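You operate a simulated robot arm through the tools that you are given. There is no shell and no other tool. Be economical: measure what you need, move in short steps, check, and stop when the job is done.

Carry out the task below with a simulated two-armed robot. There is one attempt and no reset: what you move stays moved.

Task
Put the alloy block that says "52" from the top of the packing bench and the tag that says "hold" from the top of the steel plate in the tool case.

Only the result counts: the job must be done as asked and must still hold three seconds after the hand-in. Knocking over, shifting, dropping, spilling or breaking anything else fails it.

Robot
Two 7-joint arms with two-finger parallel grippers on one trunk, on a base that drives. Base frame: it is fixed to the floor where the robot stands at the start and does not move with it; the origin is under the middle of the robot, x ahead of it, y to its left, z up. Readings come in m, degrees, newtons and seconds.
The left shoulder is at the start at [0.07, 0.133, 1.206], the right one opposite. Places, roughly: tool case [-1.5, 7, 0.75]; tag [-6, 0.5, 0.75]. Payload 1.57 kg a hand.
Tool frame (each hand has its own): the origin (TCP) lies between the finger pads and is the grasp point; the fingertips stand 0.03 m ahead of it; z points along the fingers, y is the line along which they close. The gripper opens to 0.08 m. The fingers are 0.017 m wide and 0.012 m thick; the gripper's body (0.04 by 0.082 m) begins 0.08 m behind the TCP.
Orientation is that of the tool frame in the base frame, as a unit quaternion [w, x, y, z]. With the fingers straight down and closing along the base's y, the tool's x points along the base's -x, its y along +y and its z along -z.

Tools
- The arms move only by the tool send_rows. It takes "left_series", "right_series" or both (then of equal length, played together; a hand with none holds still); each is a list of rows, each a list of 7 numbers: the shift along the tool's x, y, z in m, then the turn, a rotation vector about the tool's x, y, z in degrees, then the gripper command, from -1 (fully open) to 1 (shut), values between in proportion. In form: [[x, y, z, rx, ry, rz, grip], ...]. A call has 1 to 20 rows; each row is the pose to reach, as a shift and turn from the pose commanded when the call began, along the tool's axes at that moment. A row lasts 0.2 s, in which the tool goes at most 0.05 m and 8.6 degrees; a call with a longer step from one row to the next is refused whole, and so is a gripper value outside its range. A pose out of reach is approached as far as the arm can. The call stops where the force on the tool passes 40 N (or 10 N more than at its start, if that is more) or the arm is blocked; 0.2 s more then pass. The fingers move at their own pace (about 0.153 m/s each) and stop on an object; they squeeze with about 43 N. The grip force told is the motor's: it shows also when the fingers shut on nothing. Time passes only in rows, and 0.2 s behind the last, so rows that repeat a pose let the fingers close. The reply holds the time, the measured pose of the TCP, the force on the tool along the base axes, the opening and the grip force, in the units named above and with some noise.
- Cameras (640 x 400 px; columns grow to the right, rows downward): "scene" is now at [0.1162, -0.0347, 1.4134]; the picture's right is [-0.45, -0.89, 0.00], its down [-0.68, 0.34, -0.64] and it looks along [0.57, -0.29, -0.77] (base axes); focal length 271 px, centre (320, 200). "left" rides on the left gripper at [0.072, 0.007, -0.122] in its tool frame; the picture's right is [-0.09, 1.00, 0.00], its down [-0.84, -0.08, -0.54] and it looks along [-0.54, -0.05, 0.84] (tool axes); focal length 238 px, centre (320, 200). "right" rides on the right gripper at [0.072, -0.007, -0.122] in its tool frame; the picture's right is [0.09, 1.00, 0.00], its down [-0.84, 0.08, -0.54] and it looks along [-0.54, 0.05, 0.84] (tool axes); focal length 238 px, centre (320, 200). There is no depth. A picture from a camera that has moved, and an enlarged one, comes with that camera's place and axes in the base frame and with its lens.
- snapshot(camera): a new picture of that camera. The clock stands still meanwhile.
- lift_body(by): slides the trunk up (or, below 0, down) by that many m; the arms and the scene camera ride with it, the base frame stays. It gives what a move gives, with no picture.
- drive_base(legs): drives the robot by 1 to 6 legs, each [ahead, left, turn to the left] in m, m and degrees, along the robot's own axes; the way and the turn of a leg run together, so that a leg with both is an arc; at most 1.5 m and 180 degrees a leg. The arms and the cameras ride along, it lands a little off, and it stops where it bumps. It gives what a move gives.
- aim_head(pan, tilt): turns the head with the scene camera to pan (to the left, within 86 degrees either way) and tilt (down, from -29 to 69), counted from straight ahead of the robot. It gives what a move gives.
- close_up(camera, box): a new picture of the part [left, top, right, bottom] of that camera's present view, enlarged. The clock stands still meanwhile.
- hand_in(): hands the job in; it is judged then, once.

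Go step by step. Nothing tells you exact positions but the pictures and the camera data: compare them with the known pose of the tool, close in by small moves and look again before you grip or let go. The budget is 120 turns and 92 pictures, counting those below and the enlarged ones. Unless the task says otherwise, let go and move clear before handing in.

The tools are called after ">>>" as a command line: name --argument value ..., lists and objects as JSON in quotes. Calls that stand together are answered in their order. send_rows: Moves the arms, as the interface text tells. Its arguments: {"type":"object","properties":{"left_series":{"type":"array"},"right_series":{"type":"array"}},"required":[]} The other tools are called the same way: lift_body (by) slides the trunk up or down; drive_base (legs) drives the base; aim_head (pan, tilt) turns the head that bears the scene camera; snapshot (camera) takes a picture; close_up (camera, box) takes an enlarged picture of a part of a camera's view; hand_in () hands the job in.

At the start:

```text
clock: 0.0
left_ee_pos: [0.5325, 0.0839, 1.061]
left_tcp_rot: [-0.001, 0.0, 1.0, 0.0]
left_contact_force: [-0.4, 0.2, -0.5]
left_opening: 0.0798
left_finger_force: 0.1
right_ee_pos: [0.3428, -0.2909, 1.1162]
right_tcp_rot: [0.0, -0.001, 1.0, 0.0]
right_contact_force: [0.1, -0.1, -0.1]
right_opening: 0.0801
right_finger_force: 0.1
trunk travel left (down, up): [-0.779, 0.161]
robot x, y, heading: [0.0023, 0.0018, -0.1]
head pan, tilt: [-26.7, 50.0]
```

scene: 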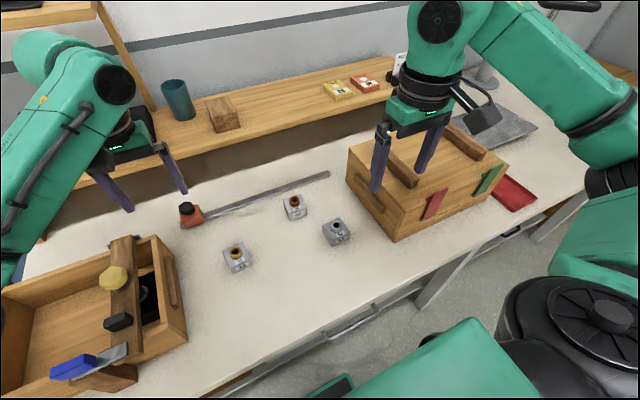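
right: 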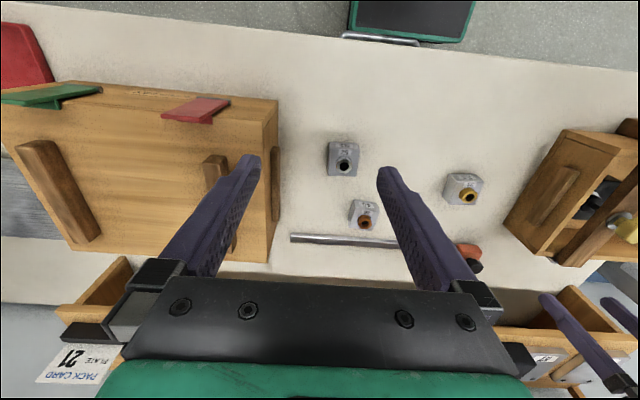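
left: 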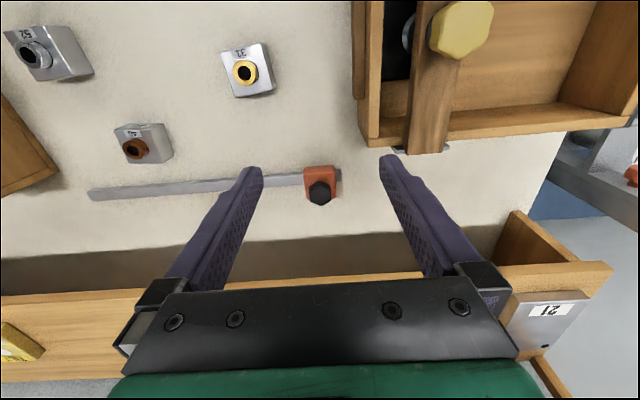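

I see three metal blocks on the bench; the one with the black knob seems to read "52". I'll enlarge to confirm.

>>> close_up --camera "left" --box '[0, 0, 200, 180]'

>>> close_up --camera "scene" --box '[200, 170, 380, 290]'

>>> close_up --camera "right" --box '[290, 110, 500, 260]'

```text
2.22 times, centred on (100, 90) of left
camera zoom: at [0.4616, 0.0904, 1.1828], right [0.09, 1.0, 0.0], down [0.84, -0.08, 0.54], along [0.54, -0.05, -0.84], focal length 530 px, centre (809, 444)
```

zoom: 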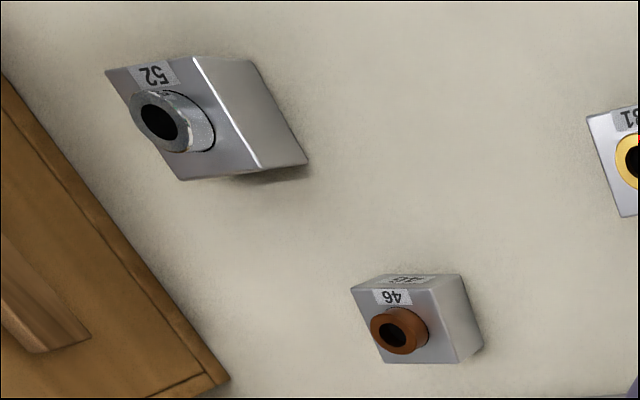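

```text
3.33 times, centred on (290, 230) of scene
camera zoom: at [0.1162, -0.0347, 1.4134], right [-0.45, -0.89, 0.0], down [-0.68, 0.34, -0.64], along [0.57, -0.29, -0.77], focal length 904 px, centre (420, 100)
```

zoom: 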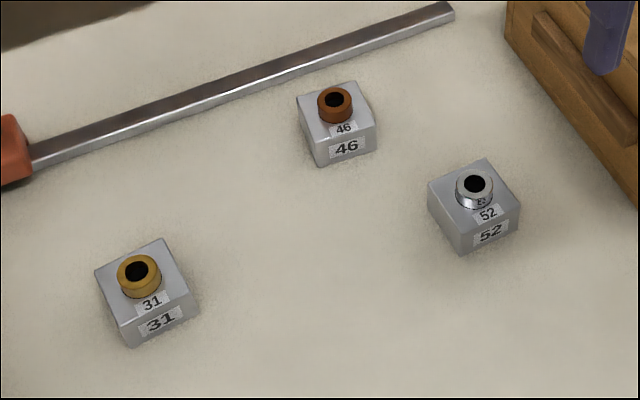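

```text
2.67 times, centred on (395, 185) of right
camera zoom: at [0.2716, -0.2971, 1.2383], right [-0.09, 1.0, 0.0], down [0.84, 0.08, 0.54], along [0.54, 0.05, -0.84], focal length 636 px, centre (120, 240)
```

zoom: 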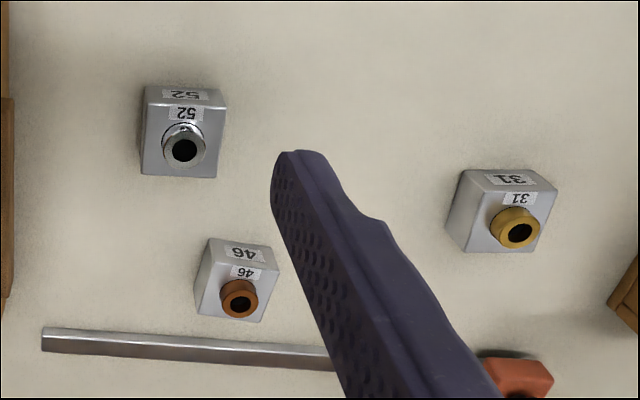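

Block 52 (silver collar) sits at about (0.44, -0.245), top near z≈0.85. I bring the right hand above it and look again.

>>> send_rows --right_series '[[-0.024, 0.012, 0.029, 0, 0, 0, -1], [-0.047, 0.024, 0.058, 0, 0, 0, -1], [-0.07, 0.036, 0.087, 0, 0, 0, -1], [-0.094, 0.048, 0.11, 0, 0, 0, -1], [-0.094, 0.048, 0.11, 0, 0, 0, -1]]'

>>> snapshot --camera "right"

>>> close_up --camera "scene" --box '[260, 130, 440, 260]'

```text
clock: 1.2
left_ee_pos: [0.5327, 0.0836, 1.062]
left_tcp_rot: [0.001, -0.001, 1.0, 0.0]
left_contact_force: [0.4, -0.1, 0.7]
left_opening: 0.0799
left_finger_force: 0.0
right_ee_pos: [0.4383, -0.2401, 1.0054]
right_tcp_rot: [0.0, 0.0, 1.0, 0.0]
right_contact_force: [0.0, -0.3, 0.1]
right_opening: 0.0799
right_finger_force: 0.1
trunk travel left (down, up): [-0.779, 0.161]
robot x, y, heading: [0.0003, -0.0019, 0.1]
head pan, tilt: [-26.7, 50.0]
```

```text
85 pictures are left
camera right: at [0.3662, -0.2481, 1.1267], right [-0.09, 1.0, 0.0], down [0.84, 0.08, 0.54], along [0.54, 0.05, -0.84], focal length 238 px, centre (320, 200)
```

right: 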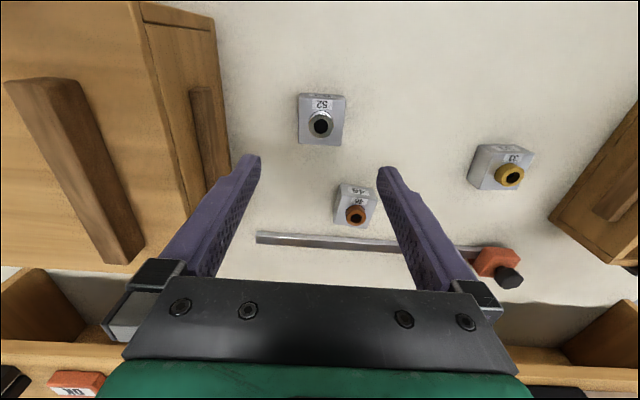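

```text
3.08 times, centred on (350, 195) of scene
camera zoom: at [0.1154, -0.0349, 1.4135], right [-0.45, -0.89, 0.0], down [-0.68, 0.34, -0.64], along [0.57, -0.29, -0.77], focal length 835 px, centre (228, 215)
```

zoom: 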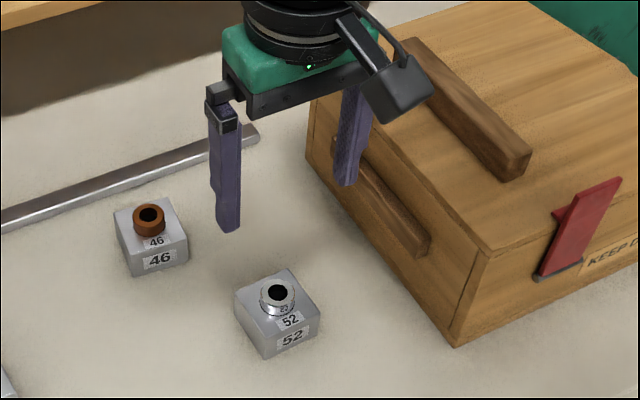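

The block's top centre computes to about (0.436, -0.241, 0.855). The hand is nearly above; I go down to just above the block and check.

>>> send_rows --right_series '[[0, 0, 0.04, 0, 0, 0, -1], [0.002, -0.001, 0.08, 0, 0, 0, -1], [0.002, -0.001, 0.1, 0, 0, 0, -1], [0.002, -0.001, 0.1, 0, 0, 0, -1]]'

>>> snapshot --camera "right"

>>> close_up --camera "scene" --box '[260, 130, 440, 260]'

```text
clock: 2.2
left_ee_pos: [0.5338, 0.0851, 1.0619]
left_tcp_rot: [0.0, 0.0, 1.0, 0.0]
left_contact_force: [0.9, 1.3, 1.3]
left_opening: 0.0803
left_finger_force: 0.0
right_ee_pos: [0.4377, -0.2424, 0.9048]
right_tcp_rot: [0.001, 0.0, 1.0, -0.001]
right_contact_force: [0.2, 1.3, -0.6]
right_opening: 0.0799
right_finger_force: 0.1
trunk travel left (down, up): [-0.779, 0.161]
robot x, y, heading: [-0.0023, -0.0014, 0.1]
head pan, tilt: [-26.7, 50.0]
```

```text
83 pictures are left
camera right: at [0.3652, -0.2488, 1.0274], right [-0.09, 1.0, 0.0], down [0.84, 0.08, 0.54], along [0.54, 0.05, -0.84], focal length 238 px, centre (320, 200)
```

right: 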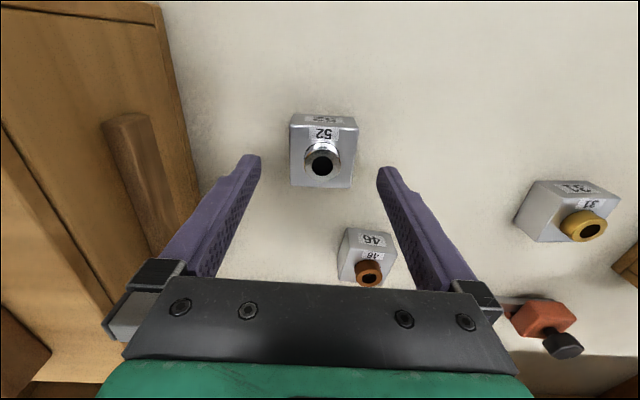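

```text
3.08 times, centred on (350, 195) of scene
camera zoom: at [0.1163, -0.0346, 1.4134], right [-0.45, -0.89, 0.0], down [-0.68, 0.34, -0.64], along [0.57, -0.29, -0.77], focal length 835 px, centre (228, 215)
```

zoom: 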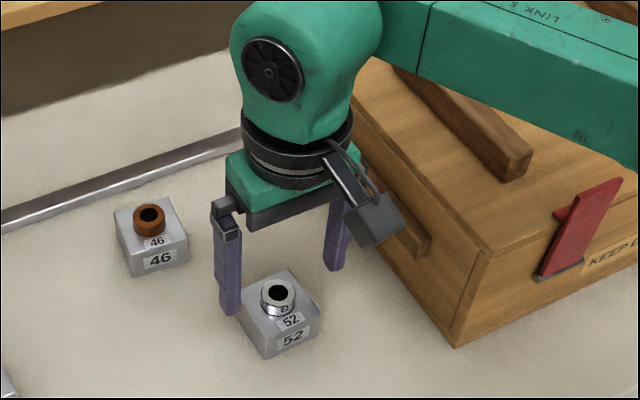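

Estimates agree: top centre (0.436, -0.240, 0.855), 5 cm wide. I go down 6 cm and close.

>>> send_rows --right_series '[[0, 0.002, 0.02, 0, 0, 0, -1], [0.001, 0.002, 0.04, 0, 0, 0, -1], [0.001, 0.002, 0.052, 0, 0, 0, -1], [0.001, 0.002, 0.058, 0, 0, 0, -1], [0.001, 0.002, 0.058, 0, 0, 0, -1]]'

>>> close_up --camera "scene" --box '[260, 130, 440, 260]'

>>> snapshot --camera "right"

```text
clock: 3.4
left_ee_pos: [0.5317, 0.0846, 1.0626]
left_tcp_rot: [0.0, -0.001, 1.0, 0.0]
left_contact_force: [-0.3, 0.2, -0.2]
left_opening: 0.0798
left_finger_force: 0.1
right_ee_pos: [0.4331, -0.2415, 0.8499]
right_tcp_rot: [0.002, 0.0, 1.0, 0.0]
right_contact_force: [0.9, -2.5, 11.9]
right_opening: 0.0801
right_finger_force: 0.1
trunk travel left (down, up): [-0.779, 0.161]
robot x, y, heading: [-0.0012, 0.0015, 0.1]
head pan, tilt: [-26.7, 50.0]
```

```text
3.08 times, centred on (350, 195) of scene
camera zoom: at [0.1148, -0.0343, 1.4138], right [-0.45, -0.89, 0.0], down [-0.68, 0.34, -0.64], along [0.58, -0.29, -0.77], focal length 835 px, centre (228, 215)
```

zoom: 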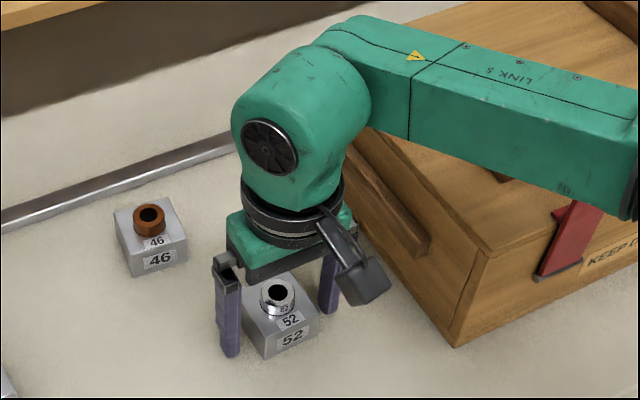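

```text
80 pictures are left
camera right: at [0.3613, -0.2478, 0.9712], right [-0.09, 1.0, 0.0], down [0.84, 0.08, 0.54], along [0.54, 0.05, -0.84], focal length 238 px, centre (320, 200)
```

right: 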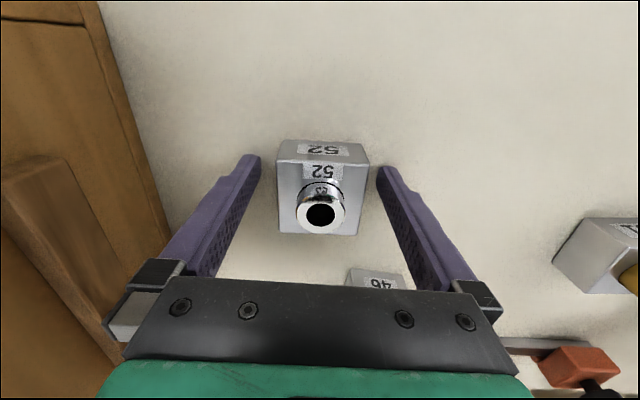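

The fingers straddle the block and the fingertips seem to just touch the bench. I raise slightly and close.

>>> send_rows --right_series '[[0, 0, -0.008, 0, 0, 0, -1], [-0.003, 0, -0.008, 0, 0, 0, -1], [-0.003, 0, -0.008, 0, 0, 0, 1], [-0.003, 0, -0.008, 0, 0, 0, 1], [-0.003, 0, -0.008, 0, 0, 0, 1], [-0.003, 0, -0.008, 0, 0, 0, 1]]'

>>> snapshot --camera "right"

```text
clock: 4.8
left_ee_pos: [0.5318, 0.0847, 1.0618]
left_tcp_rot: [0.0, 0.0, 1.0, 0.001]
left_contact_force: [0.7, 1.0, 0.5]
left_opening: 0.0802
left_finger_force: 0.2
right_ee_pos: [0.4365, -0.241, 0.8575]
right_tcp_rot: [0.0, 0.0, 1.0, 0.0]
right_contact_force: [0.0, -0.4, 0.7]
right_opening: 0.0514
right_finger_force: 43.3
trunk travel left (down, up): [-0.779, 0.161]
robot x, y, heading: [0.0, 0.0007, -0.0]
head pan, tilt: [-26.7, 50.0]
```

```text
79 pictures are left
camera right: at [0.3654, -0.2484, 0.9782], right [-0.09, 1.0, 0.0], down [0.84, 0.08, 0.54], along [0.54, 0.05, -0.84], focal length 238 px, centre (320, 200)
```

right: 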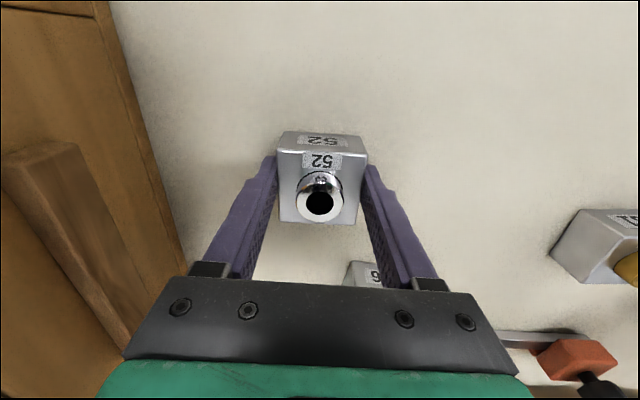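

Gripped (opening 0.051, 43 N). I lift straight up.

>>> send_rows --right_series '[[0, 0, -0.03, 0, 0, 0, 1], [0, 0, -0.07, 0, 0, 0, 1], [0, 0, -0.11, 0, 0, 0, 1], [0, 0, -0.15, 0, 0, 0, 1], [0, 0, -0.19, 0, 0, 0, 1], [0, 0, -0.23, 0, 0, 0, 1], [0.03, 0, -0.26, 0, 0, 0, 1], [0.07, 0, -0.26, 0, 0, 0, 1], [0.1, 0, -0.26, 0, 0, 0, 1]]' --left_series '[[0, 0, 0, 0, 0, 0, -1], [0, 0, -0.02, 0, 0, 0, -1], [0.03, 0, -0.04, 0, 0, 0, -1], [0.06, 0.02, -0.06, 0, 0, 0, -1], [0.09, 0.04, -0.06, 0, 0, 0, -1], [0.12, 0.06, -0.06, 0, 0, 0, -1], [0.15, 0.08, -0.06, 0, 0, 0, -1], [0.18, 0.1, -0.06, 0, 0, 0, -1], [0.2, 0.12, -0.06, 0, 0, 0, -1]]'

>>> aim_head --pan 86 --tilt 20

>>> snapshot --camera "scene"

>>> snapshot --camera "right"

```text
clock: 6.8
left_ee_pos: [0.3282, 0.2038, 1.1213]
left_tcp_rot: [0.001, 0.0, 1.0, 0.001]
left_contact_force: [-0.7, 0.5, 0.0]
left_opening: 0.08
left_finger_force: 0.2
right_ee_pos: [0.3348, -0.2404, 1.1165]
right_tcp_rot: [0.002, 0.0, 1.0, 0.0]
right_contact_force: [-0.1, -0.2, -3.0]
right_opening: 0.0513
right_finger_force: 43.3
trunk travel left (down, up): [-0.779, 0.161]
robot x, y, heading: [-0.0006, -0.0007, -0.0]
head pan, tilt: [-26.7, 50.0]
```

```text
clock: 8.7
left_ee_pos: [0.332, 0.2023, 1.1212]
left_tcp_rot: [-0.001, 0.0, 1.0, 0.0]
left_contact_force: [0.4, 0.0, -0.8]
left_opening: 0.08
left_finger_force: 0.1
right_ee_pos: [0.3366, -0.2413, 1.1146]
right_tcp_rot: [0.0, 0.0, 1.0, -0.001]
right_contact_force: [-0.8, -0.5, -3.4]
right_opening: 0.0515
right_finger_force: 42.3
trunk travel left (down, up): [-0.779, 0.161]
robot x, y, heading: [0.003, -0.0029, -0.1]
head pan, tilt: [85.9, 20.0]
```

```text
78 pictures are left
camera scene: at [0.0543, 0.0926, 1.459], right [1.0, -0.07, 0.0], down [-0.02, -0.34, -0.94], along [0.07, 0.94, -0.34], focal length 271 px, centre (320, 200)
```

scene: 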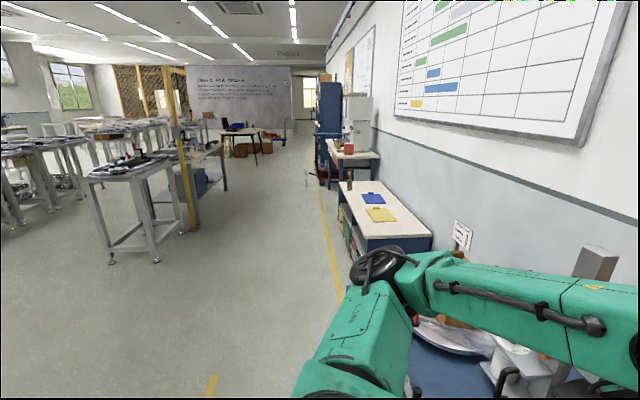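

```text
77 pictures are left
camera right: at [0.2655, -0.2481, 1.2368], right [-0.09, 1.0, 0.0], down [0.84, 0.08, 0.54], along [0.54, 0.05, -0.84], focal length 238 px, centre (320, 200)
```

right: 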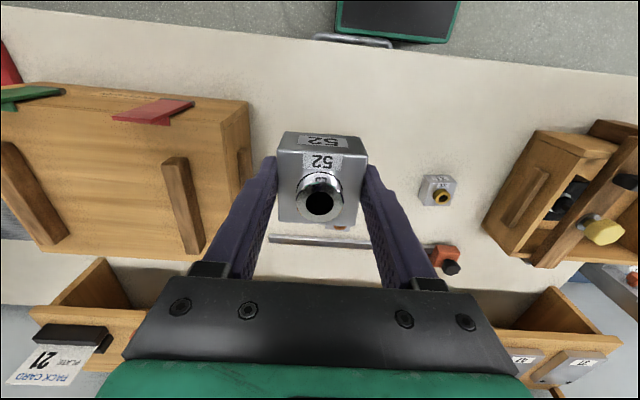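

Block is held clear of the bench. I back away from the bench, turn left, and survey.

>>> drive_base --legs '[[-0.45, 0, 0], [0, 0, 90]]'

>>> aim_head --pan 75 --tilt 20

>>> snapshot --camera "scene"

>>> aim_head --pan 0 --tilt 20

>>> snapshot --camera "scene"

```text
clock: 15.3
left_ee_pos: [-0.6578, 0.3309, 1.1217]
left_tcp_rot: [0.0, 0.708, -0.706, 0.001]
left_contact_force: [-0.3, 0.1, -0.6]
left_opening: 0.0801
left_finger_force: 0.0
right_ee_pos: [-0.2134, 0.3374, 1.1147]
right_tcp_rot: [0.0, 0.708, -0.706, 0.0]
right_contact_force: [-0.7, -0.9, -3.7]
right_opening: 0.0512
right_finger_force: 42.4
trunk travel left (down, up): [-0.779, 0.161]
robot x, y, heading: [-0.453, 0.0009, 90.0]
head pan, tilt: [85.9, 20.0]
```

```text
clock: 16.0
left_ee_pos: [-0.6574, 0.3321, 1.1215]
left_tcp_rot: [0.0, 0.708, -0.706, 0.001]
left_contact_force: [0.1, 0.8, -0.3]
left_opening: 0.08
left_finger_force: 0.2
right_ee_pos: [-0.2132, 0.3373, 1.1161]
right_tcp_rot: [-0.001, 0.708, -0.706, 0.0]
right_contact_force: [-0.1, -0.2, -1.8]
right_opening: 0.0516
right_finger_force: 42.5
trunk travel left (down, up): [-0.779, 0.161]
robot x, y, heading: [-0.4545, 0.0002, 90.1]
head pan, tilt: [75.0, 20.0]
```

```text
76 pictures are left
camera scene: at [-0.5469, 0.0747, 1.459], right [0.26, 0.97, 0.0], down [0.33, -0.09, -0.94], along [-0.91, 0.24, -0.34], focal length 271 px, centre (320, 200)
```

scene: 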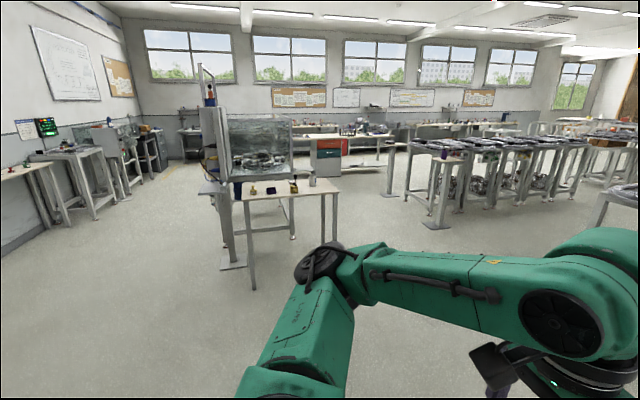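

```text
clock: 17.5
left_ee_pos: [-0.6569, 0.3327, 1.1211]
left_tcp_rot: [0.001, 0.708, -0.706, 0.001]
left_contact_force: [-1.3, 0.5, 0.9]
left_opening: 0.0801
left_finger_force: 0.1
right_ee_pos: [-0.2128, 0.3372, 1.1159]
right_tcp_rot: [0.001, 0.708, -0.706, 0.0]
right_contact_force: [0.4, 0.0, -3.3]
right_opening: 0.0514
right_finger_force: 43.4
trunk travel left (down, up): [-0.779, 0.161]
robot x, y, heading: [-0.4491, 0.0008, 90.0]
head pan, tilt: [0.0, 20.0]
```

```text
75 pictures are left
camera scene: at [-0.4572, 0.144, 1.4589], right [1.0, 0.0, 0.0], down [0.0, -0.34, -0.94], along [0.0, 0.94, -0.34], focal length 271 px, centre (320, 200)
```

scene: 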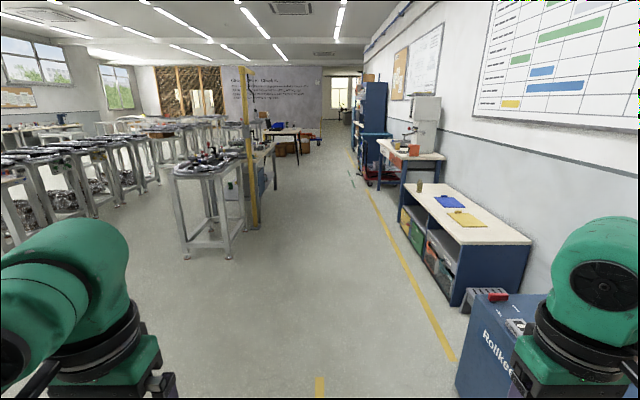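

The tool case table is ahead at far end (around pixel (285,132)); the tag lies behind the near table with the glass box. I zoom in on both.

>>> close_up --camera "scene" --box '[230, 100, 350, 175]'

>>> aim_head --pan 85 --tilt 15

>>> snapshot --camera "scene"

>>> close_up --camera "scene" --box '[200, 70, 480, 245]'

```text
5.33 times, centred on (290, 138) of scene
camera zoom: at [-0.4572, 0.144, 1.4589], right [1.0, 0.0, 0.0], down [0.0, -0.34, -0.94], along [0.0, 0.94, -0.34], focal length 1447 px, centre (480, 533)
```

zoom: 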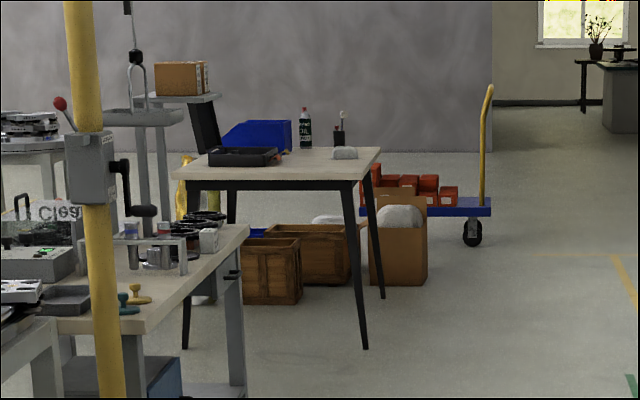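

```text
clock: 19.1
left_ee_pos: [-0.6572, 0.3322, 1.1211]
left_tcp_rot: [0.001, 0.708, -0.706, 0.002]
left_contact_force: [-0.4, -0.6, 0.2]
left_opening: 0.08
left_finger_force: 0.1
right_ee_pos: [-0.2134, 0.3389, 1.1152]
right_tcp_rot: [-0.001, 0.708, -0.706, 0.0]
right_contact_force: [0.0, -0.1, -2.8]
right_opening: 0.0515
right_finger_force: 42.8
trunk travel left (down, up): [-0.779, 0.161]
robot x, y, heading: [-0.4522, -0.0007, 90.0]
head pan, tilt: [85.0, 15.0]
```

```text
73 pictures are left
camera scene: at [-0.5499, 0.0589, 1.4671], right [0.09, 1.0, 0.0], down [0.26, -0.02, -0.97], along [-0.96, 0.08, -0.26], focal length 271 px, centre (320, 200)
```

scene: 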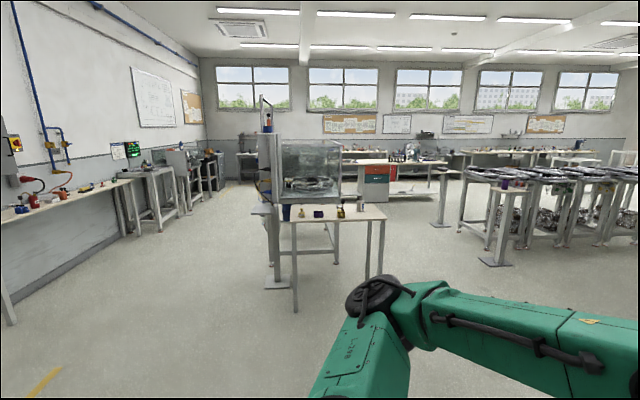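

```text
2.29 times, centred on (340, 158) of scene
camera zoom: at [-0.5499, 0.0589, 1.4671], right [0.09, 1.0, 0.0], down [0.26, -0.02, -0.97], along [-0.96, 0.08, -0.26], focal length 620 px, centre (274, 297)
```

zoom: 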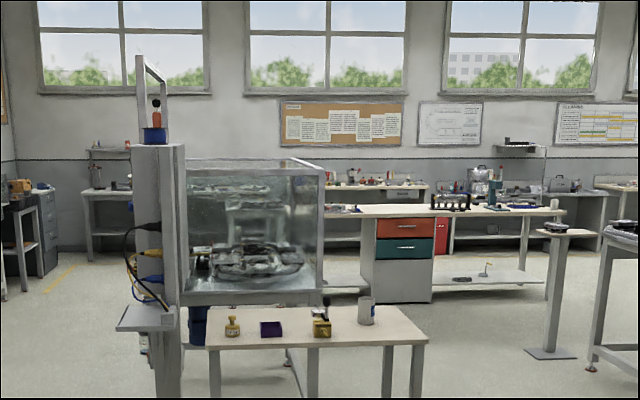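

The tag must be on the long bench behind the glass-box table, near x≈-6. I turn to face -x and drive down the free corridor at y≈-1.

>>> drive_base --legs '[[0, 0, 90], [1.0, 1.0, 0], [1.5, 0, 0], [1.2, 0, 0]]'

>>> aim_head --pan -40 --tilt 20

>>> snapshot --camera "scene"

```text
clock: 42.7
left_ee_pos: [-4.456, -1.3081, 1.1214]
left_tcp_rot: [0.0, 1.0, 0.018, 0.0]
left_contact_force: [-0.5, 0.1, -0.3]
left_opening: 0.0798
left_finger_force: 0.1
right_ee_pos: [-4.4759, -0.8646, 1.1155]
right_tcp_rot: [0.0, 1.0, 0.019, 0.0]
right_contact_force: [0.1, 0.5, -3.0]
right_opening: 0.0512
right_finger_force: 43.5
trunk travel left (down, up): [-0.779, 0.161]
robot x, y, heading: [-4.1294, -1.0971, -177.9]
head pan, tilt: [85.0, 15.0]
```

```text
clock: 44.8
left_ee_pos: [-4.4561, -1.3082, 1.1211]
left_tcp_rot: [0.0, 1.0, 0.018, 0.002]
left_contact_force: [0.4, 0.4, 0.2]
left_opening: 0.08
left_finger_force: 0.0
right_ee_pos: [-4.4765, -0.8662, 1.1145]
right_tcp_rot: [0.0, 1.0, 0.017, 0.0]
right_contact_force: [-0.2, -0.6, -2.2]
right_opening: 0.0511
right_finger_force: 43.0
trunk travel left (down, up): [-0.779, 0.161]
robot x, y, heading: [-4.1276, -1.0991, -178.1]
head pan, tilt: [-40.0, 20.0]
```

```text
71 pictures are left
camera scene: at [-4.2582, -1.0386, 1.4589], right [0.62, 0.79, 0.0], down [0.27, -0.21, -0.94], along [-0.74, 0.58, -0.34], focal length 271 px, centre (320, 200)
```

scene: 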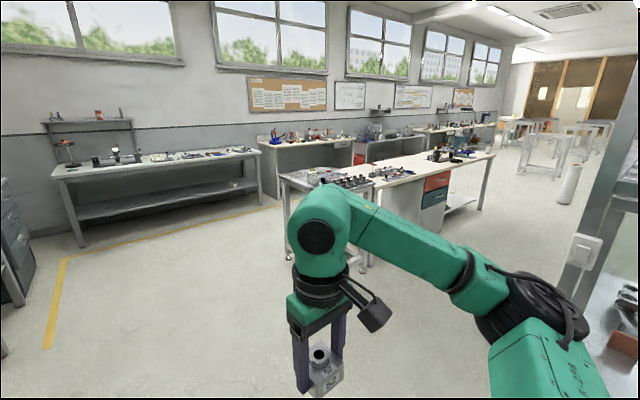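

The tag should be near the near end of the bench, around pixel (336,186). I zoom in.

>>> close_up --camera "scene" --box '[265, 140, 425, 240]'

```text
4.00 times, centred on (345, 190) of scene
camera zoom: at [-4.2582, -1.0386, 1.4589], right [0.62, 0.79, 0.0], down [0.27, -0.21, -0.94], along [-0.74, 0.58, -0.34], focal length 1085 px, centre (220, 240)
```

zoom: 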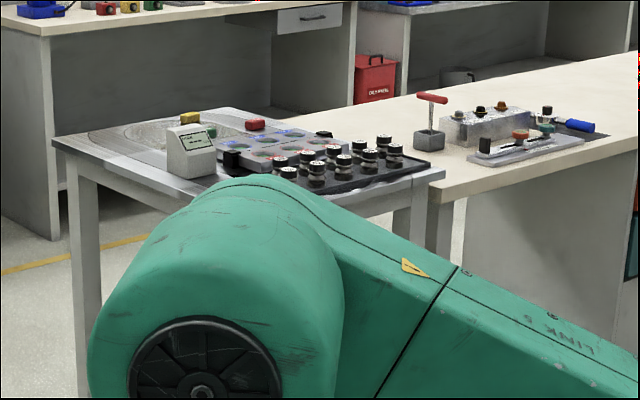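

The steel-topped table with many small objects spans roughly x −6.5…−5.8, y 0.2…0.8. I drive to face it from the +x side at a safe distance.

>>> drive_base --legs '[[0.4, -0.75, 0], [0.45, -0.75, -2]]'

>>> aim_head --pan 0 --tilt 40

>>> snapshot --camera "scene"

```text
clock: 48.7
left_ee_pos: [-4.8567, -0.6481, 1.1208]
left_tcp_rot: [0.0, 1.0, -0.013, 0.001]
left_contact_force: [-0.5, 0.3, -1.3]
left_opening: 0.0803
left_finger_force: 0.1
right_ee_pos: [-4.8488, -0.2026, 1.1138]
right_tcp_rot: [0.0, 1.0, -0.013, 0.001]
right_contact_force: [0.7, -0.6, -2.7]
right_opening: 0.0515
right_finger_force: 43.3
trunk travel left (down, up): [-0.779, 0.161]
robot x, y, heading: [-4.5188, -0.459, 178.8]
head pan, tilt: [-40.0, 20.0]
stopped in leg 1: the robot was blocked; the commanded pose is now the measured one
```

```text
clock: 49.7
left_ee_pos: [-4.8537, -0.6489, 1.122]
left_tcp_rot: [0.0, 1.0, -0.012, 0.001]
left_contact_force: [-0.5, 0.2, 0.4]
left_opening: 0.08
left_finger_force: 0.0
right_ee_pos: [-4.8478, -0.2049, 1.1157]
right_tcp_rot: [0.0, 1.0, -0.013, -0.001]
right_contact_force: [0.3, -0.3, -2.8]
right_opening: 0.0514
right_finger_force: 42.2
trunk travel left (down, up): [-0.779, 0.161]
robot x, y, heading: [-4.5183, -0.453, 178.7]
head pan, tilt: [0.0, 40.0]
```

```text
69 pictures are left
camera scene: at [-4.6555, -0.4508, 1.4276], right [0.03, 1.0, 0.0], down [0.64, -0.02, -0.77], along [-0.77, 0.02, -0.64], focal length 271 px, centre (320, 200)
```

scene: 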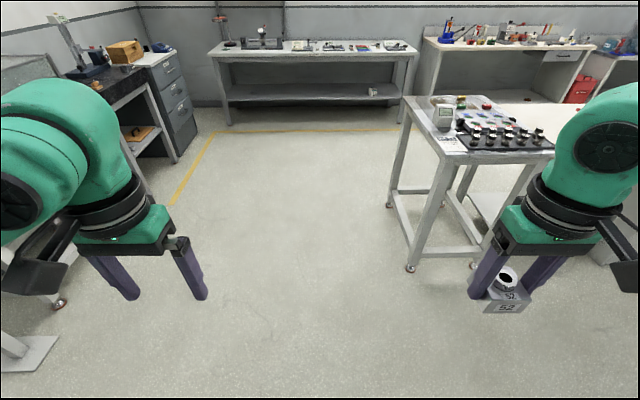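

I bumped something on the right. I look to the right to see what blocks.

>>> aim_head --pan -80 --tilt 50

>>> snapshot --camera "scene"

>>> aim_head --pan -60 --tilt 20

>>> snapshot --camera "scene"

```text
clock: 51.3
left_ee_pos: [-4.8545, -0.6493, 1.1216]
left_tcp_rot: [0.0, 1.0, -0.012, 0.0]
left_contact_force: [-0.4, -0.1, -0.3]
left_opening: 0.0798
left_finger_force: 0.0
right_ee_pos: [-4.8479, -0.2039, 1.1146]
right_tcp_rot: [0.0, 1.0, -0.013, 0.0]
right_contact_force: [-0.5, 0.0, -2.1]
right_opening: 0.0516
right_finger_force: 42.5
trunk travel left (down, up): [-0.779, 0.161]
robot x, y, heading: [-4.5153, -0.4525, 178.6]
head pan, tilt: [-80.0, 50.0]
```

```text
68 pictures are left
camera scene: at [-4.5821, -0.377, 1.4134], right [0.99, 0.15, 0.0], down [0.11, -0.76, -0.64], along [-0.1, 0.64, -0.77], focal length 271 px, centre (320, 200)
```

scene: 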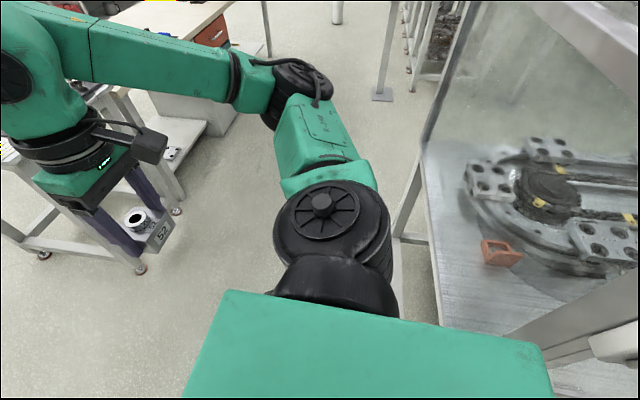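

```text
clock: 52.2
left_ee_pos: [-4.8547, -0.648, 1.1211]
left_tcp_rot: [0.0, 1.0, -0.012, 0.0]
left_contact_force: [0.5, 0.1, 0.0]
left_opening: 0.08
left_finger_force: 0.1
right_ee_pos: [-4.8478, -0.205, 1.1156]
right_tcp_rot: [0.0, 1.0, -0.012, 0.0]
right_contact_force: [0.4, 0.7, -2.2]
right_opening: 0.0513
right_finger_force: 43.0
trunk travel left (down, up): [-0.779, 0.161]
robot x, y, heading: [-4.515, -0.4543, 178.4]
head pan, tilt: [-60.0, 20.0]
```

```text
67 pictures are left
camera scene: at [-4.615, -0.3713, 1.4589], right [0.88, 0.48, 0.0], down [0.16, -0.3, -0.94], along [-0.45, 0.83, -0.34], focal length 271 px, centre (320, 200)
```

scene: 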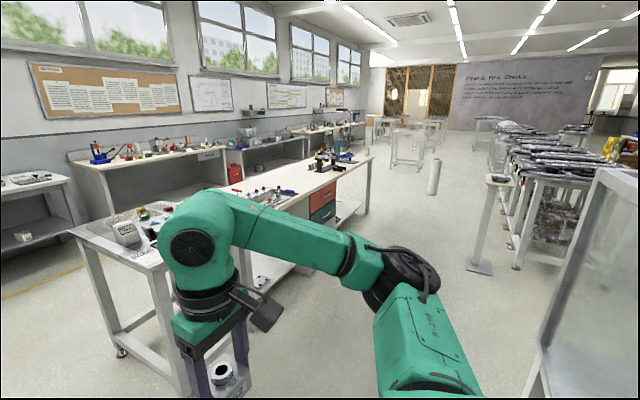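

The glass-box table extends to x≈-4.4 and my base's side met it. I move away from it, go ahead past it, then sideways to the steel table.

>>> drive_base --legs '[[0, 0.06, 0], [0.6, 0, 0], [0, -0.5, 0], [0, -0.4, 1]]'

>>> aim_head --pan 0 --tilt 42

>>> snapshot --camera "scene"

```text
clock: 60.8
left_ee_pos: [-5.4344, 0.2031, 1.1222]
left_tcp_rot: [0.0, 1.0, 0.001, -0.001]
left_contact_force: [-0.5, 0.2, 0.0]
left_opening: 0.0801
left_finger_force: 0.0
right_ee_pos: [-5.4406, 0.6476, 1.115]
right_tcp_rot: [-0.001, 1.0, 0.001, -0.001]
right_contact_force: [0.4, -0.8, -2.2]
right_opening: 0.0513
right_finger_force: 43.5
trunk travel left (down, up): [-0.779, 0.161]
robot x, y, heading: [-5.0994, 0.4076, -180.1]
head pan, tilt: [-60.0, 20.0]
```

```text
clock: 62.1
left_ee_pos: [-5.4356, 0.2035, 1.1216]
left_tcp_rot: [0.0, 1.0, 0.001, 0.001]
left_contact_force: [0.3, 0.4, -0.8]
left_opening: 0.0803
left_finger_force: 0.0
right_ee_pos: [-5.4406, 0.6477, 1.1147]
right_tcp_rot: [0.0, 1.0, 0.002, 0.0]
right_contact_force: [0.6, -0.2, -2.5]
right_opening: 0.0513
right_finger_force: 43.1
trunk travel left (down, up): [-0.779, 0.161]
robot x, y, heading: [-5.1004, 0.4046, -179.8]
head pan, tilt: [0.0, 42.0]
```

```text
66 pictures are left
camera scene: at [-5.2404, 0.4075, 1.4246], right [0.0, 1.0, 0.0], down [0.67, 0.0, -0.74], along [-0.74, 0.0, -0.67], focal length 271 px, centre (320, 200)
```

scene: 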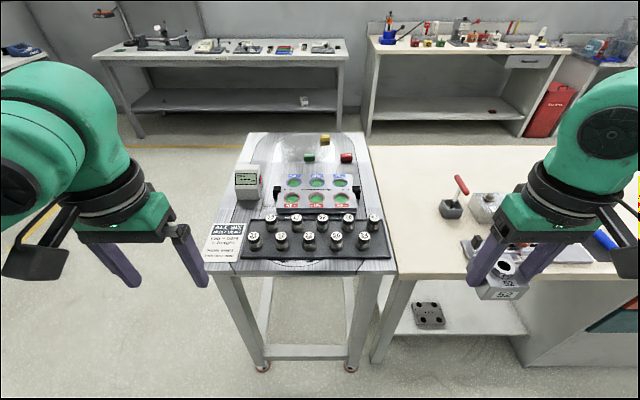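

>>> close_up --camera "scene" --box '[195, 120, 405, 280]'

>>> close_up --camera "scene" --box '[195, 200, 300, 280]'

>>> close_up --camera "scene" --box '[280, 120, 380, 195]'

```text
2.50 times, centred on (300, 200) of scene
camera zoom: at [-5.2404, 0.4075, 1.4246], right [0.0, 1.0, 0.0], down [0.67, 0.0, -0.74], along [-0.74, 0.0, -0.67], focal length 678 px, centre (370, 200)
```

zoom: 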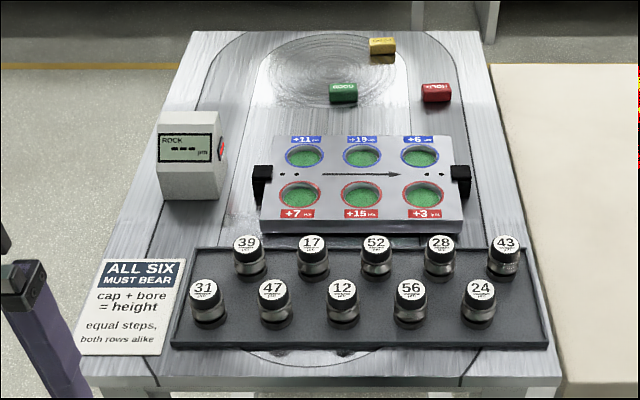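

```text
5.00 times, centred on (248, 240) of scene
camera zoom: at [-5.2404, 0.4075, 1.4246], right [0.0, 1.0, 0.0], down [0.67, 0.0, -0.74], along [-0.74, 0.0, -0.67], focal length 1356 px, centre (682, 0)
```

zoom: 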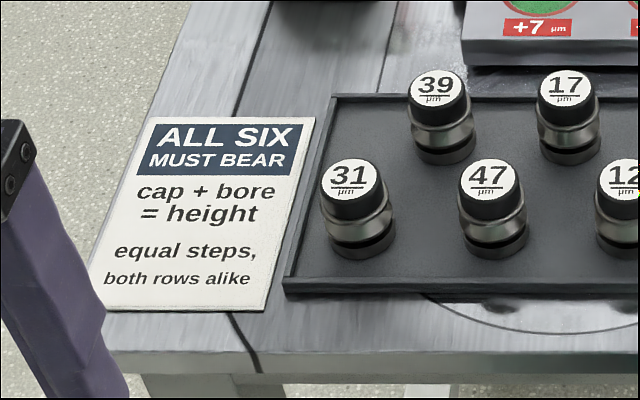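

```text
5.33 times, centred on (330, 158) of scene
camera zoom: at [-5.2404, 0.4075, 1.4246], right [0.0, 1.0, 0.0], down [0.67, 0.0, -0.74], along [-0.74, 0.0, -0.67], focal length 1447 px, centre (267, 427)
```

zoom: 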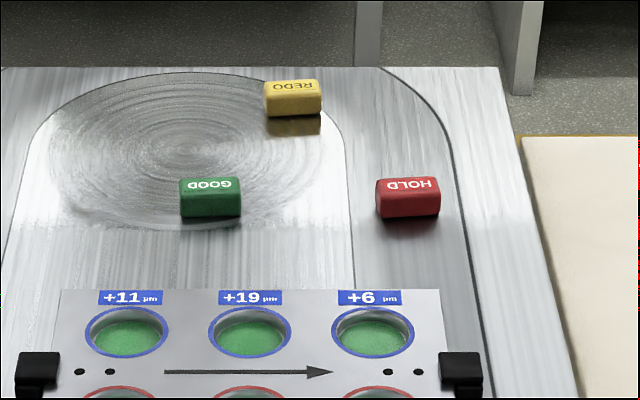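

The red "HOLD" tag is on the far side of the steel table at about (-6.21, 0.52), closer to the table's far edge (x≈-6.45). I'll go round to that side, first out and turned to face +x.

>>> drive_base --legs '[[0, 1.25, 0], [0, 0, 180], [-1.0, 0, 0], [-0.9, 0, 0]]'

>>> aim_head --pan 50 --tilt 35

>>> snapshot --camera "scene"

```text
clock: 84.9
left_ee_pos: [-6.6683, -0.6507, 1.1206]
left_tcp_rot: [-0.001, -0.003, 1.0, 0.001]
left_contact_force: [0.7, 0.6, -0.5]
left_opening: 0.0796
left_finger_force: 0.0
right_ee_pos: [-6.6619, -1.0947, 1.1135]
right_tcp_rot: [-0.001, -0.003, 1.0, -0.001]
right_contact_force: [-0.3, 0.0, -2.8]
right_opening: 0.0515
right_finger_force: 43.1
trunk travel left (down, up): [-0.779, 0.161]
robot x, y, heading: [-7.0029, -0.8552, 0.2]
head pan, tilt: [0.0, 42.0]
```

```text
clock: 86.1
left_ee_pos: [-6.6702, -0.6515, 1.1219]
left_tcp_rot: [0.001, -0.003, 1.0, 0.0]
left_contact_force: [-0.2, -0.4, 0.6]
left_opening: 0.0798
left_finger_force: 0.2
right_ee_pos: [-6.6625, -1.0958, 1.1146]
right_tcp_rot: [-0.001, -0.002, 1.0, 0.0]
right_contact_force: [-0.4, -0.9, -2.0]
right_opening: 0.0515
right_finger_force: 42.8
trunk travel left (down, up): [-0.779, 0.161]
robot x, y, heading: [-7.001, -0.8549, 0.0]
head pan, tilt: [50.0, 35.0]
```

```text
62 pictures are left
camera scene: at [-6.8967, -0.788, 1.4351], right [0.77, -0.64, 0.0], down [-0.37, -0.44, -0.82], along [0.52, 0.63, -0.57], focal length 271 px, centre (320, 200)
```

scene: 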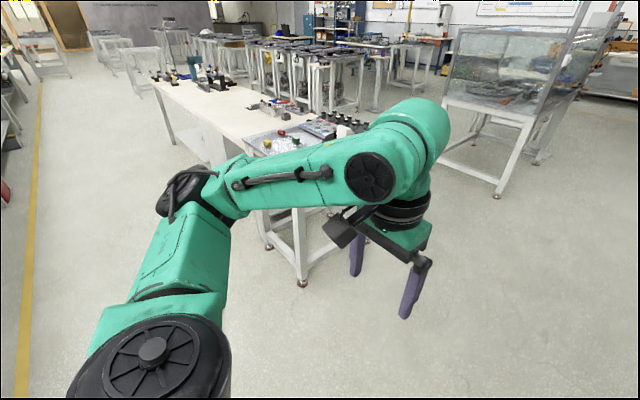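

The aisle is free. I strafe left to y≈0.34 behind the table.

>>> drive_base --legs '[[0, 0.6, 0], [0, 0.58, 0]]'

>>> aim_head --pan 15 --tilt 48

>>> snapshot --camera "scene"

>>> snapshot --camera "left"

```text
clock: 92.5
left_ee_pos: [-6.6723, 0.5484, 1.1215]
left_tcp_rot: [0.0, -0.005, 1.0, 0.001]
left_contact_force: [-0.3, -0.8, 0.4]
left_opening: 0.0799
left_finger_force: 0.0
right_ee_pos: [-6.6644, 0.1045, 1.1156]
right_tcp_rot: [-0.001, -0.003, 1.0, 0.0]
right_contact_force: [0.1, 0.3, -1.9]
right_opening: 0.0514
right_finger_force: 43.1
trunk travel left (down, up): [-0.779, 0.161]
robot x, y, heading: [-7.0032, 0.3451, 0.4]
head pan, tilt: [50.0, 35.0]
```

```text
clock: 93.5
left_ee_pos: [-6.6716, 0.5495, 1.1202]
left_tcp_rot: [0.0, -0.004, 1.0, 0.0]
left_contact_force: [-0.2, 0.3, -0.6]
left_opening: 0.08
left_finger_force: 0.0
right_ee_pos: [-6.6643, 0.1061, 1.1139]
right_tcp_rot: [-0.001, -0.003, 1.0, 0.0]
right_contact_force: [-0.2, -0.1, -1.7]
right_opening: 0.0514
right_finger_force: 43.4
trunk travel left (down, up): [-0.779, 0.161]
robot x, y, heading: [-7.005, 0.3469, 0.2]
head pan, tilt: [15.0, 48.0]
```

```text
61 pictures are left
camera scene: at [-6.879, 0.3651, 1.4161], right [0.27, -0.96, 0.0], down [-0.72, -0.2, -0.67], along [0.64, 0.18, -0.74], focal length 271 px, centre (320, 200)
```

scene: 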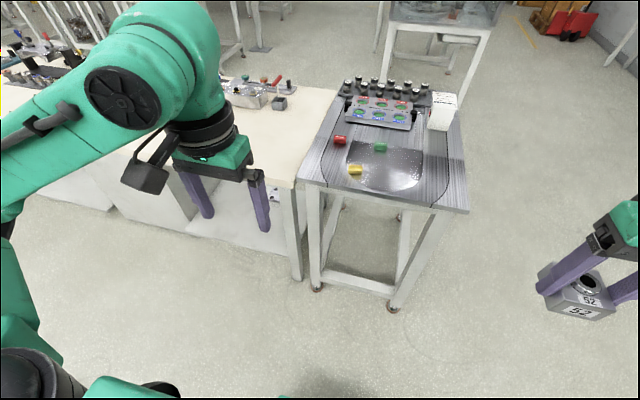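

```text
60 pictures are left
camera left: at [-6.7432, 0.5547, 1.2424], right [0.08, 1.0, 0.0], down [0.84, -0.07, 0.54], along [0.54, -0.05, -0.84], focal length 238 px, centre (320, 200)
```

left: 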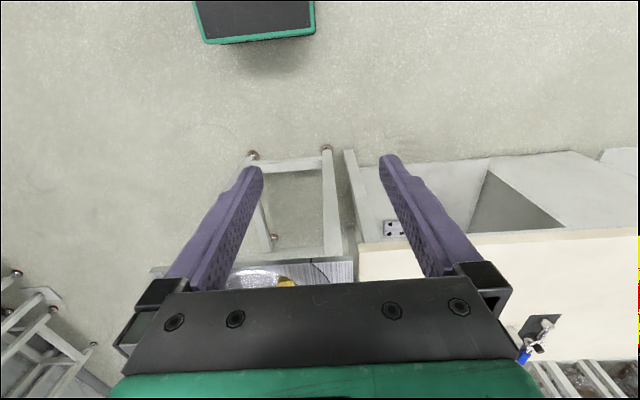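

Triangulating from both sides, the tag is at about (-6.105, 0.508), top z≈0.86. I drive ahead 0.38 m and look.

>>> drive_base --legs '[[0.38, 0, 0]]'

>>> snapshot --camera "left"

>>> snapshot --camera "scene"

```text
clock: 95.9
left_ee_pos: [-6.2899, 0.5556, 1.1223]
left_tcp_rot: [-0.001, -0.008, 1.0, 0.0]
left_contact_force: [0.6, -0.1, 0.4]
left_opening: 0.0798
left_finger_force: 0.1
right_ee_pos: [-6.2791, 0.1121, 1.1163]
right_tcp_rot: [0.0, -0.008, 1.0, 0.0]
right_contact_force: [0.3, -0.2, -2.7]
right_opening: 0.0515
right_finger_force: 42.9
trunk travel left (down, up): [-0.779, 0.161]
robot x, y, heading: [-6.6182, 0.3497, 0.8]
head pan, tilt: [15.0, 48.0]
```

```text
59 pictures are left
camera left: at [-6.3615, 0.5608, 1.2426], right [0.08, 1.0, 0.0], down [0.84, -0.06, 0.54], along [0.54, -0.04, -0.84], focal length 238 px, centre (320, 200)
```

left: 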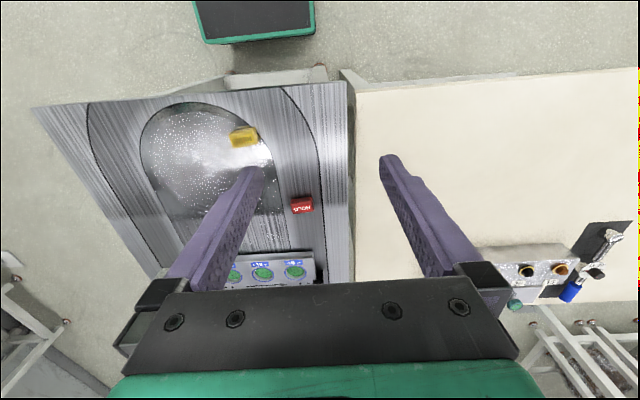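

```text
58 pictures are left
camera scene: at [-6.496, 0.3702, 1.4162], right [0.27, -0.96, 0.0], down [-0.71, -0.2, -0.67], along [0.64, 0.18, -0.74], focal length 271 px, centre (320, 200)
```

scene: 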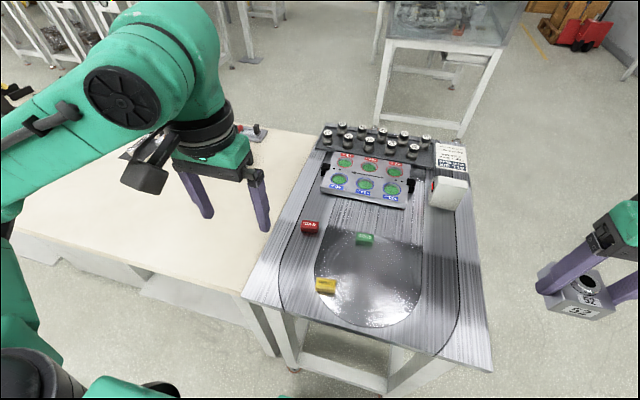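

Tag confirmed at (-6.107, 0.509). I bring the left hand above it at z≈0.95.

>>> send_rows --left_series '[[-0.04, -0.012, 0.01, 0, 0, 0, -1], [-0.08, -0.024, 0.02, 0, 0, 0, -1], [-0.12, -0.036, 0.04, 0, 0, 0, -1], [-0.16, -0.048, 0.06, 0, 0, 0, -1], [-0.182, -0.05, 0.1, 0, 0, 0, -1], [-0.182, -0.05, 0.14, 0, 0, 0, -1], [-0.182, -0.05, 0.172, 0, 0, 0, -1], [-0.182, -0.05, 0.172, 0, 0, 0, -1]]'

>>> snapshot --camera "left"

>>> close_up --camera "scene" --box '[220, 120, 420, 300]'

```text
clock: 97.7
left_ee_pos: [-6.1076, 0.5068, 0.9479]
left_tcp_rot: [0.001, -0.008, 1.0, -0.001]
left_contact_force: [-0.8, 0.0, -0.1]
left_opening: 0.08
left_finger_force: 0.0
right_ee_pos: [-6.2785, 0.1121, 1.116]
right_tcp_rot: [-0.001, -0.008, 1.0, 0.0]
right_contact_force: [0.2, -0.8, -1.7]
right_opening: 0.0515
right_finger_force: 43.3
trunk travel left (down, up): [-0.779, 0.161]
robot x, y, heading: [-6.6165, 0.3459, 0.9]
head pan, tilt: [15.0, 48.0]
```

```text
57 pictures are left
camera left: at [-6.1786, 0.5115, 1.0697], right [0.08, 1.0, 0.0], down [0.84, -0.06, 0.54], along [0.54, -0.04, -0.84], focal length 238 px, centre (320, 200)
```

left: 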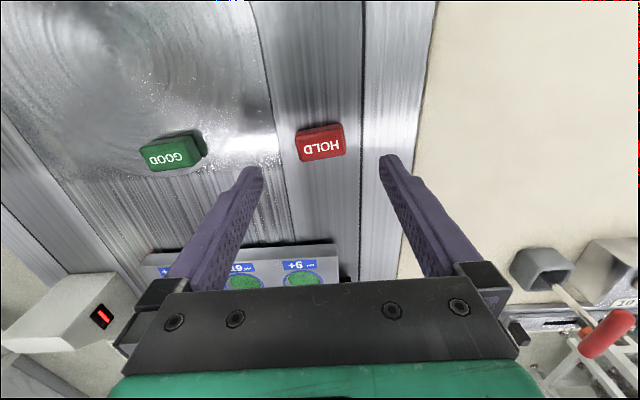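

```text
2.22 times, centred on (320, 210) of scene
camera zoom: at [-6.4947, 0.3702, 1.4161], right [0.27, -0.96, 0.0], down [-0.72, -0.2, -0.67], along [0.64, 0.18, -0.74], focal length 603 px, centre (320, 178)
```

zoom: 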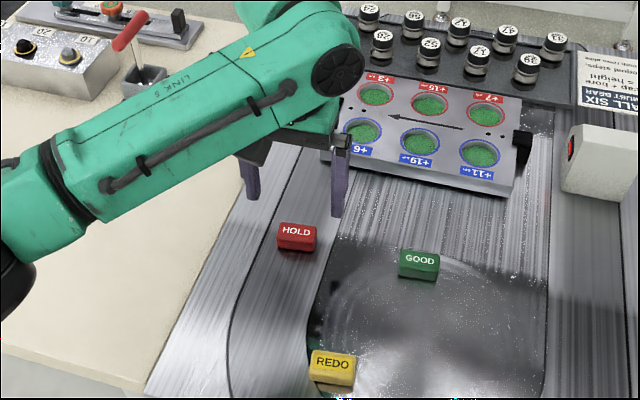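

The hand is right above the tag; the tag is turned about 5°. I turn slightly and lower to z≈0.875.

>>> send_rows --left_series '[[-0.002, 0, 0.0, 0, 0, -5, -1], [-0.002, 0, 0.03, 0, 0, -5, -1], [-0.002, 0, 0.055, 0, 0, -5, -1], [-0.002, 0, 0.072, 0, 0, -5, -1], [-0.002, 0, 0.072, 0, 0, -5, -1]]'

>>> snapshot --camera "left"

>>> close_up --camera "scene" --box '[260, 160, 380, 260]'

```text
clock: 98.9
left_ee_pos: [-6.1054, 0.5095, 0.8802]
left_tcp_rot: [0.004, -0.052, 0.999, 0.0]
left_contact_force: [4.0, 1.0, 22.5]
left_opening: 0.0799
left_finger_force: 0.0
right_ee_pos: [-6.2802, 0.1117, 1.1165]
right_tcp_rot: [0.001, -0.007, 1.0, 0.0]
right_contact_force: [0.7, 0.3, -2.4]
right_opening: 0.0514
right_finger_force: 43.4
trunk travel left (down, up): [-0.779, 0.161]
robot x, y, heading: [-6.6188, 0.3473, 0.6]
head pan, tilt: [15.0, 48.0]
```

```text
55 pictures are left
camera left: at [-6.1779, 0.5074, 1.0006], right [-0.01, 1.0, 0.0], down [0.84, 0.01, 0.55], along [0.55, 0.01, -0.84], focal length 238 px, centre (320, 200)
```

left: 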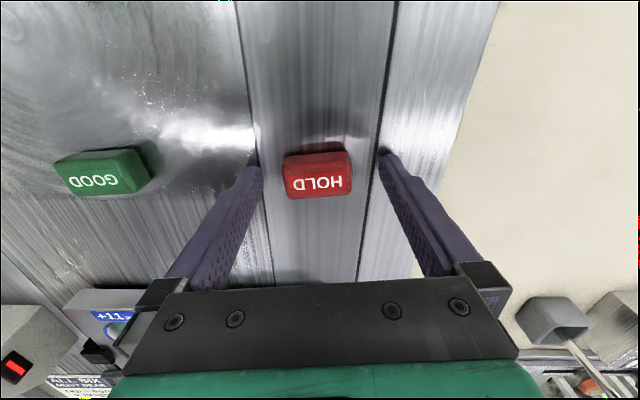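

```text
4.00 times, centred on (320, 210) of scene
camera zoom: at [-6.4978, 0.3693, 1.4168], right [0.27, -0.96, 0.0], down [-0.71, -0.2, -0.67], along [0.65, 0.18, -0.74], focal length 1085 px, centre (320, 160)
```

zoom: 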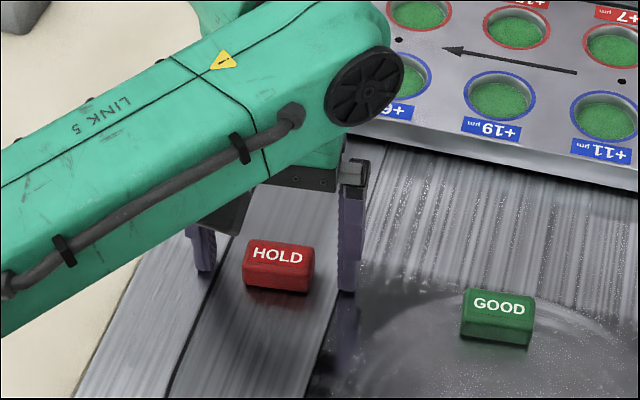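

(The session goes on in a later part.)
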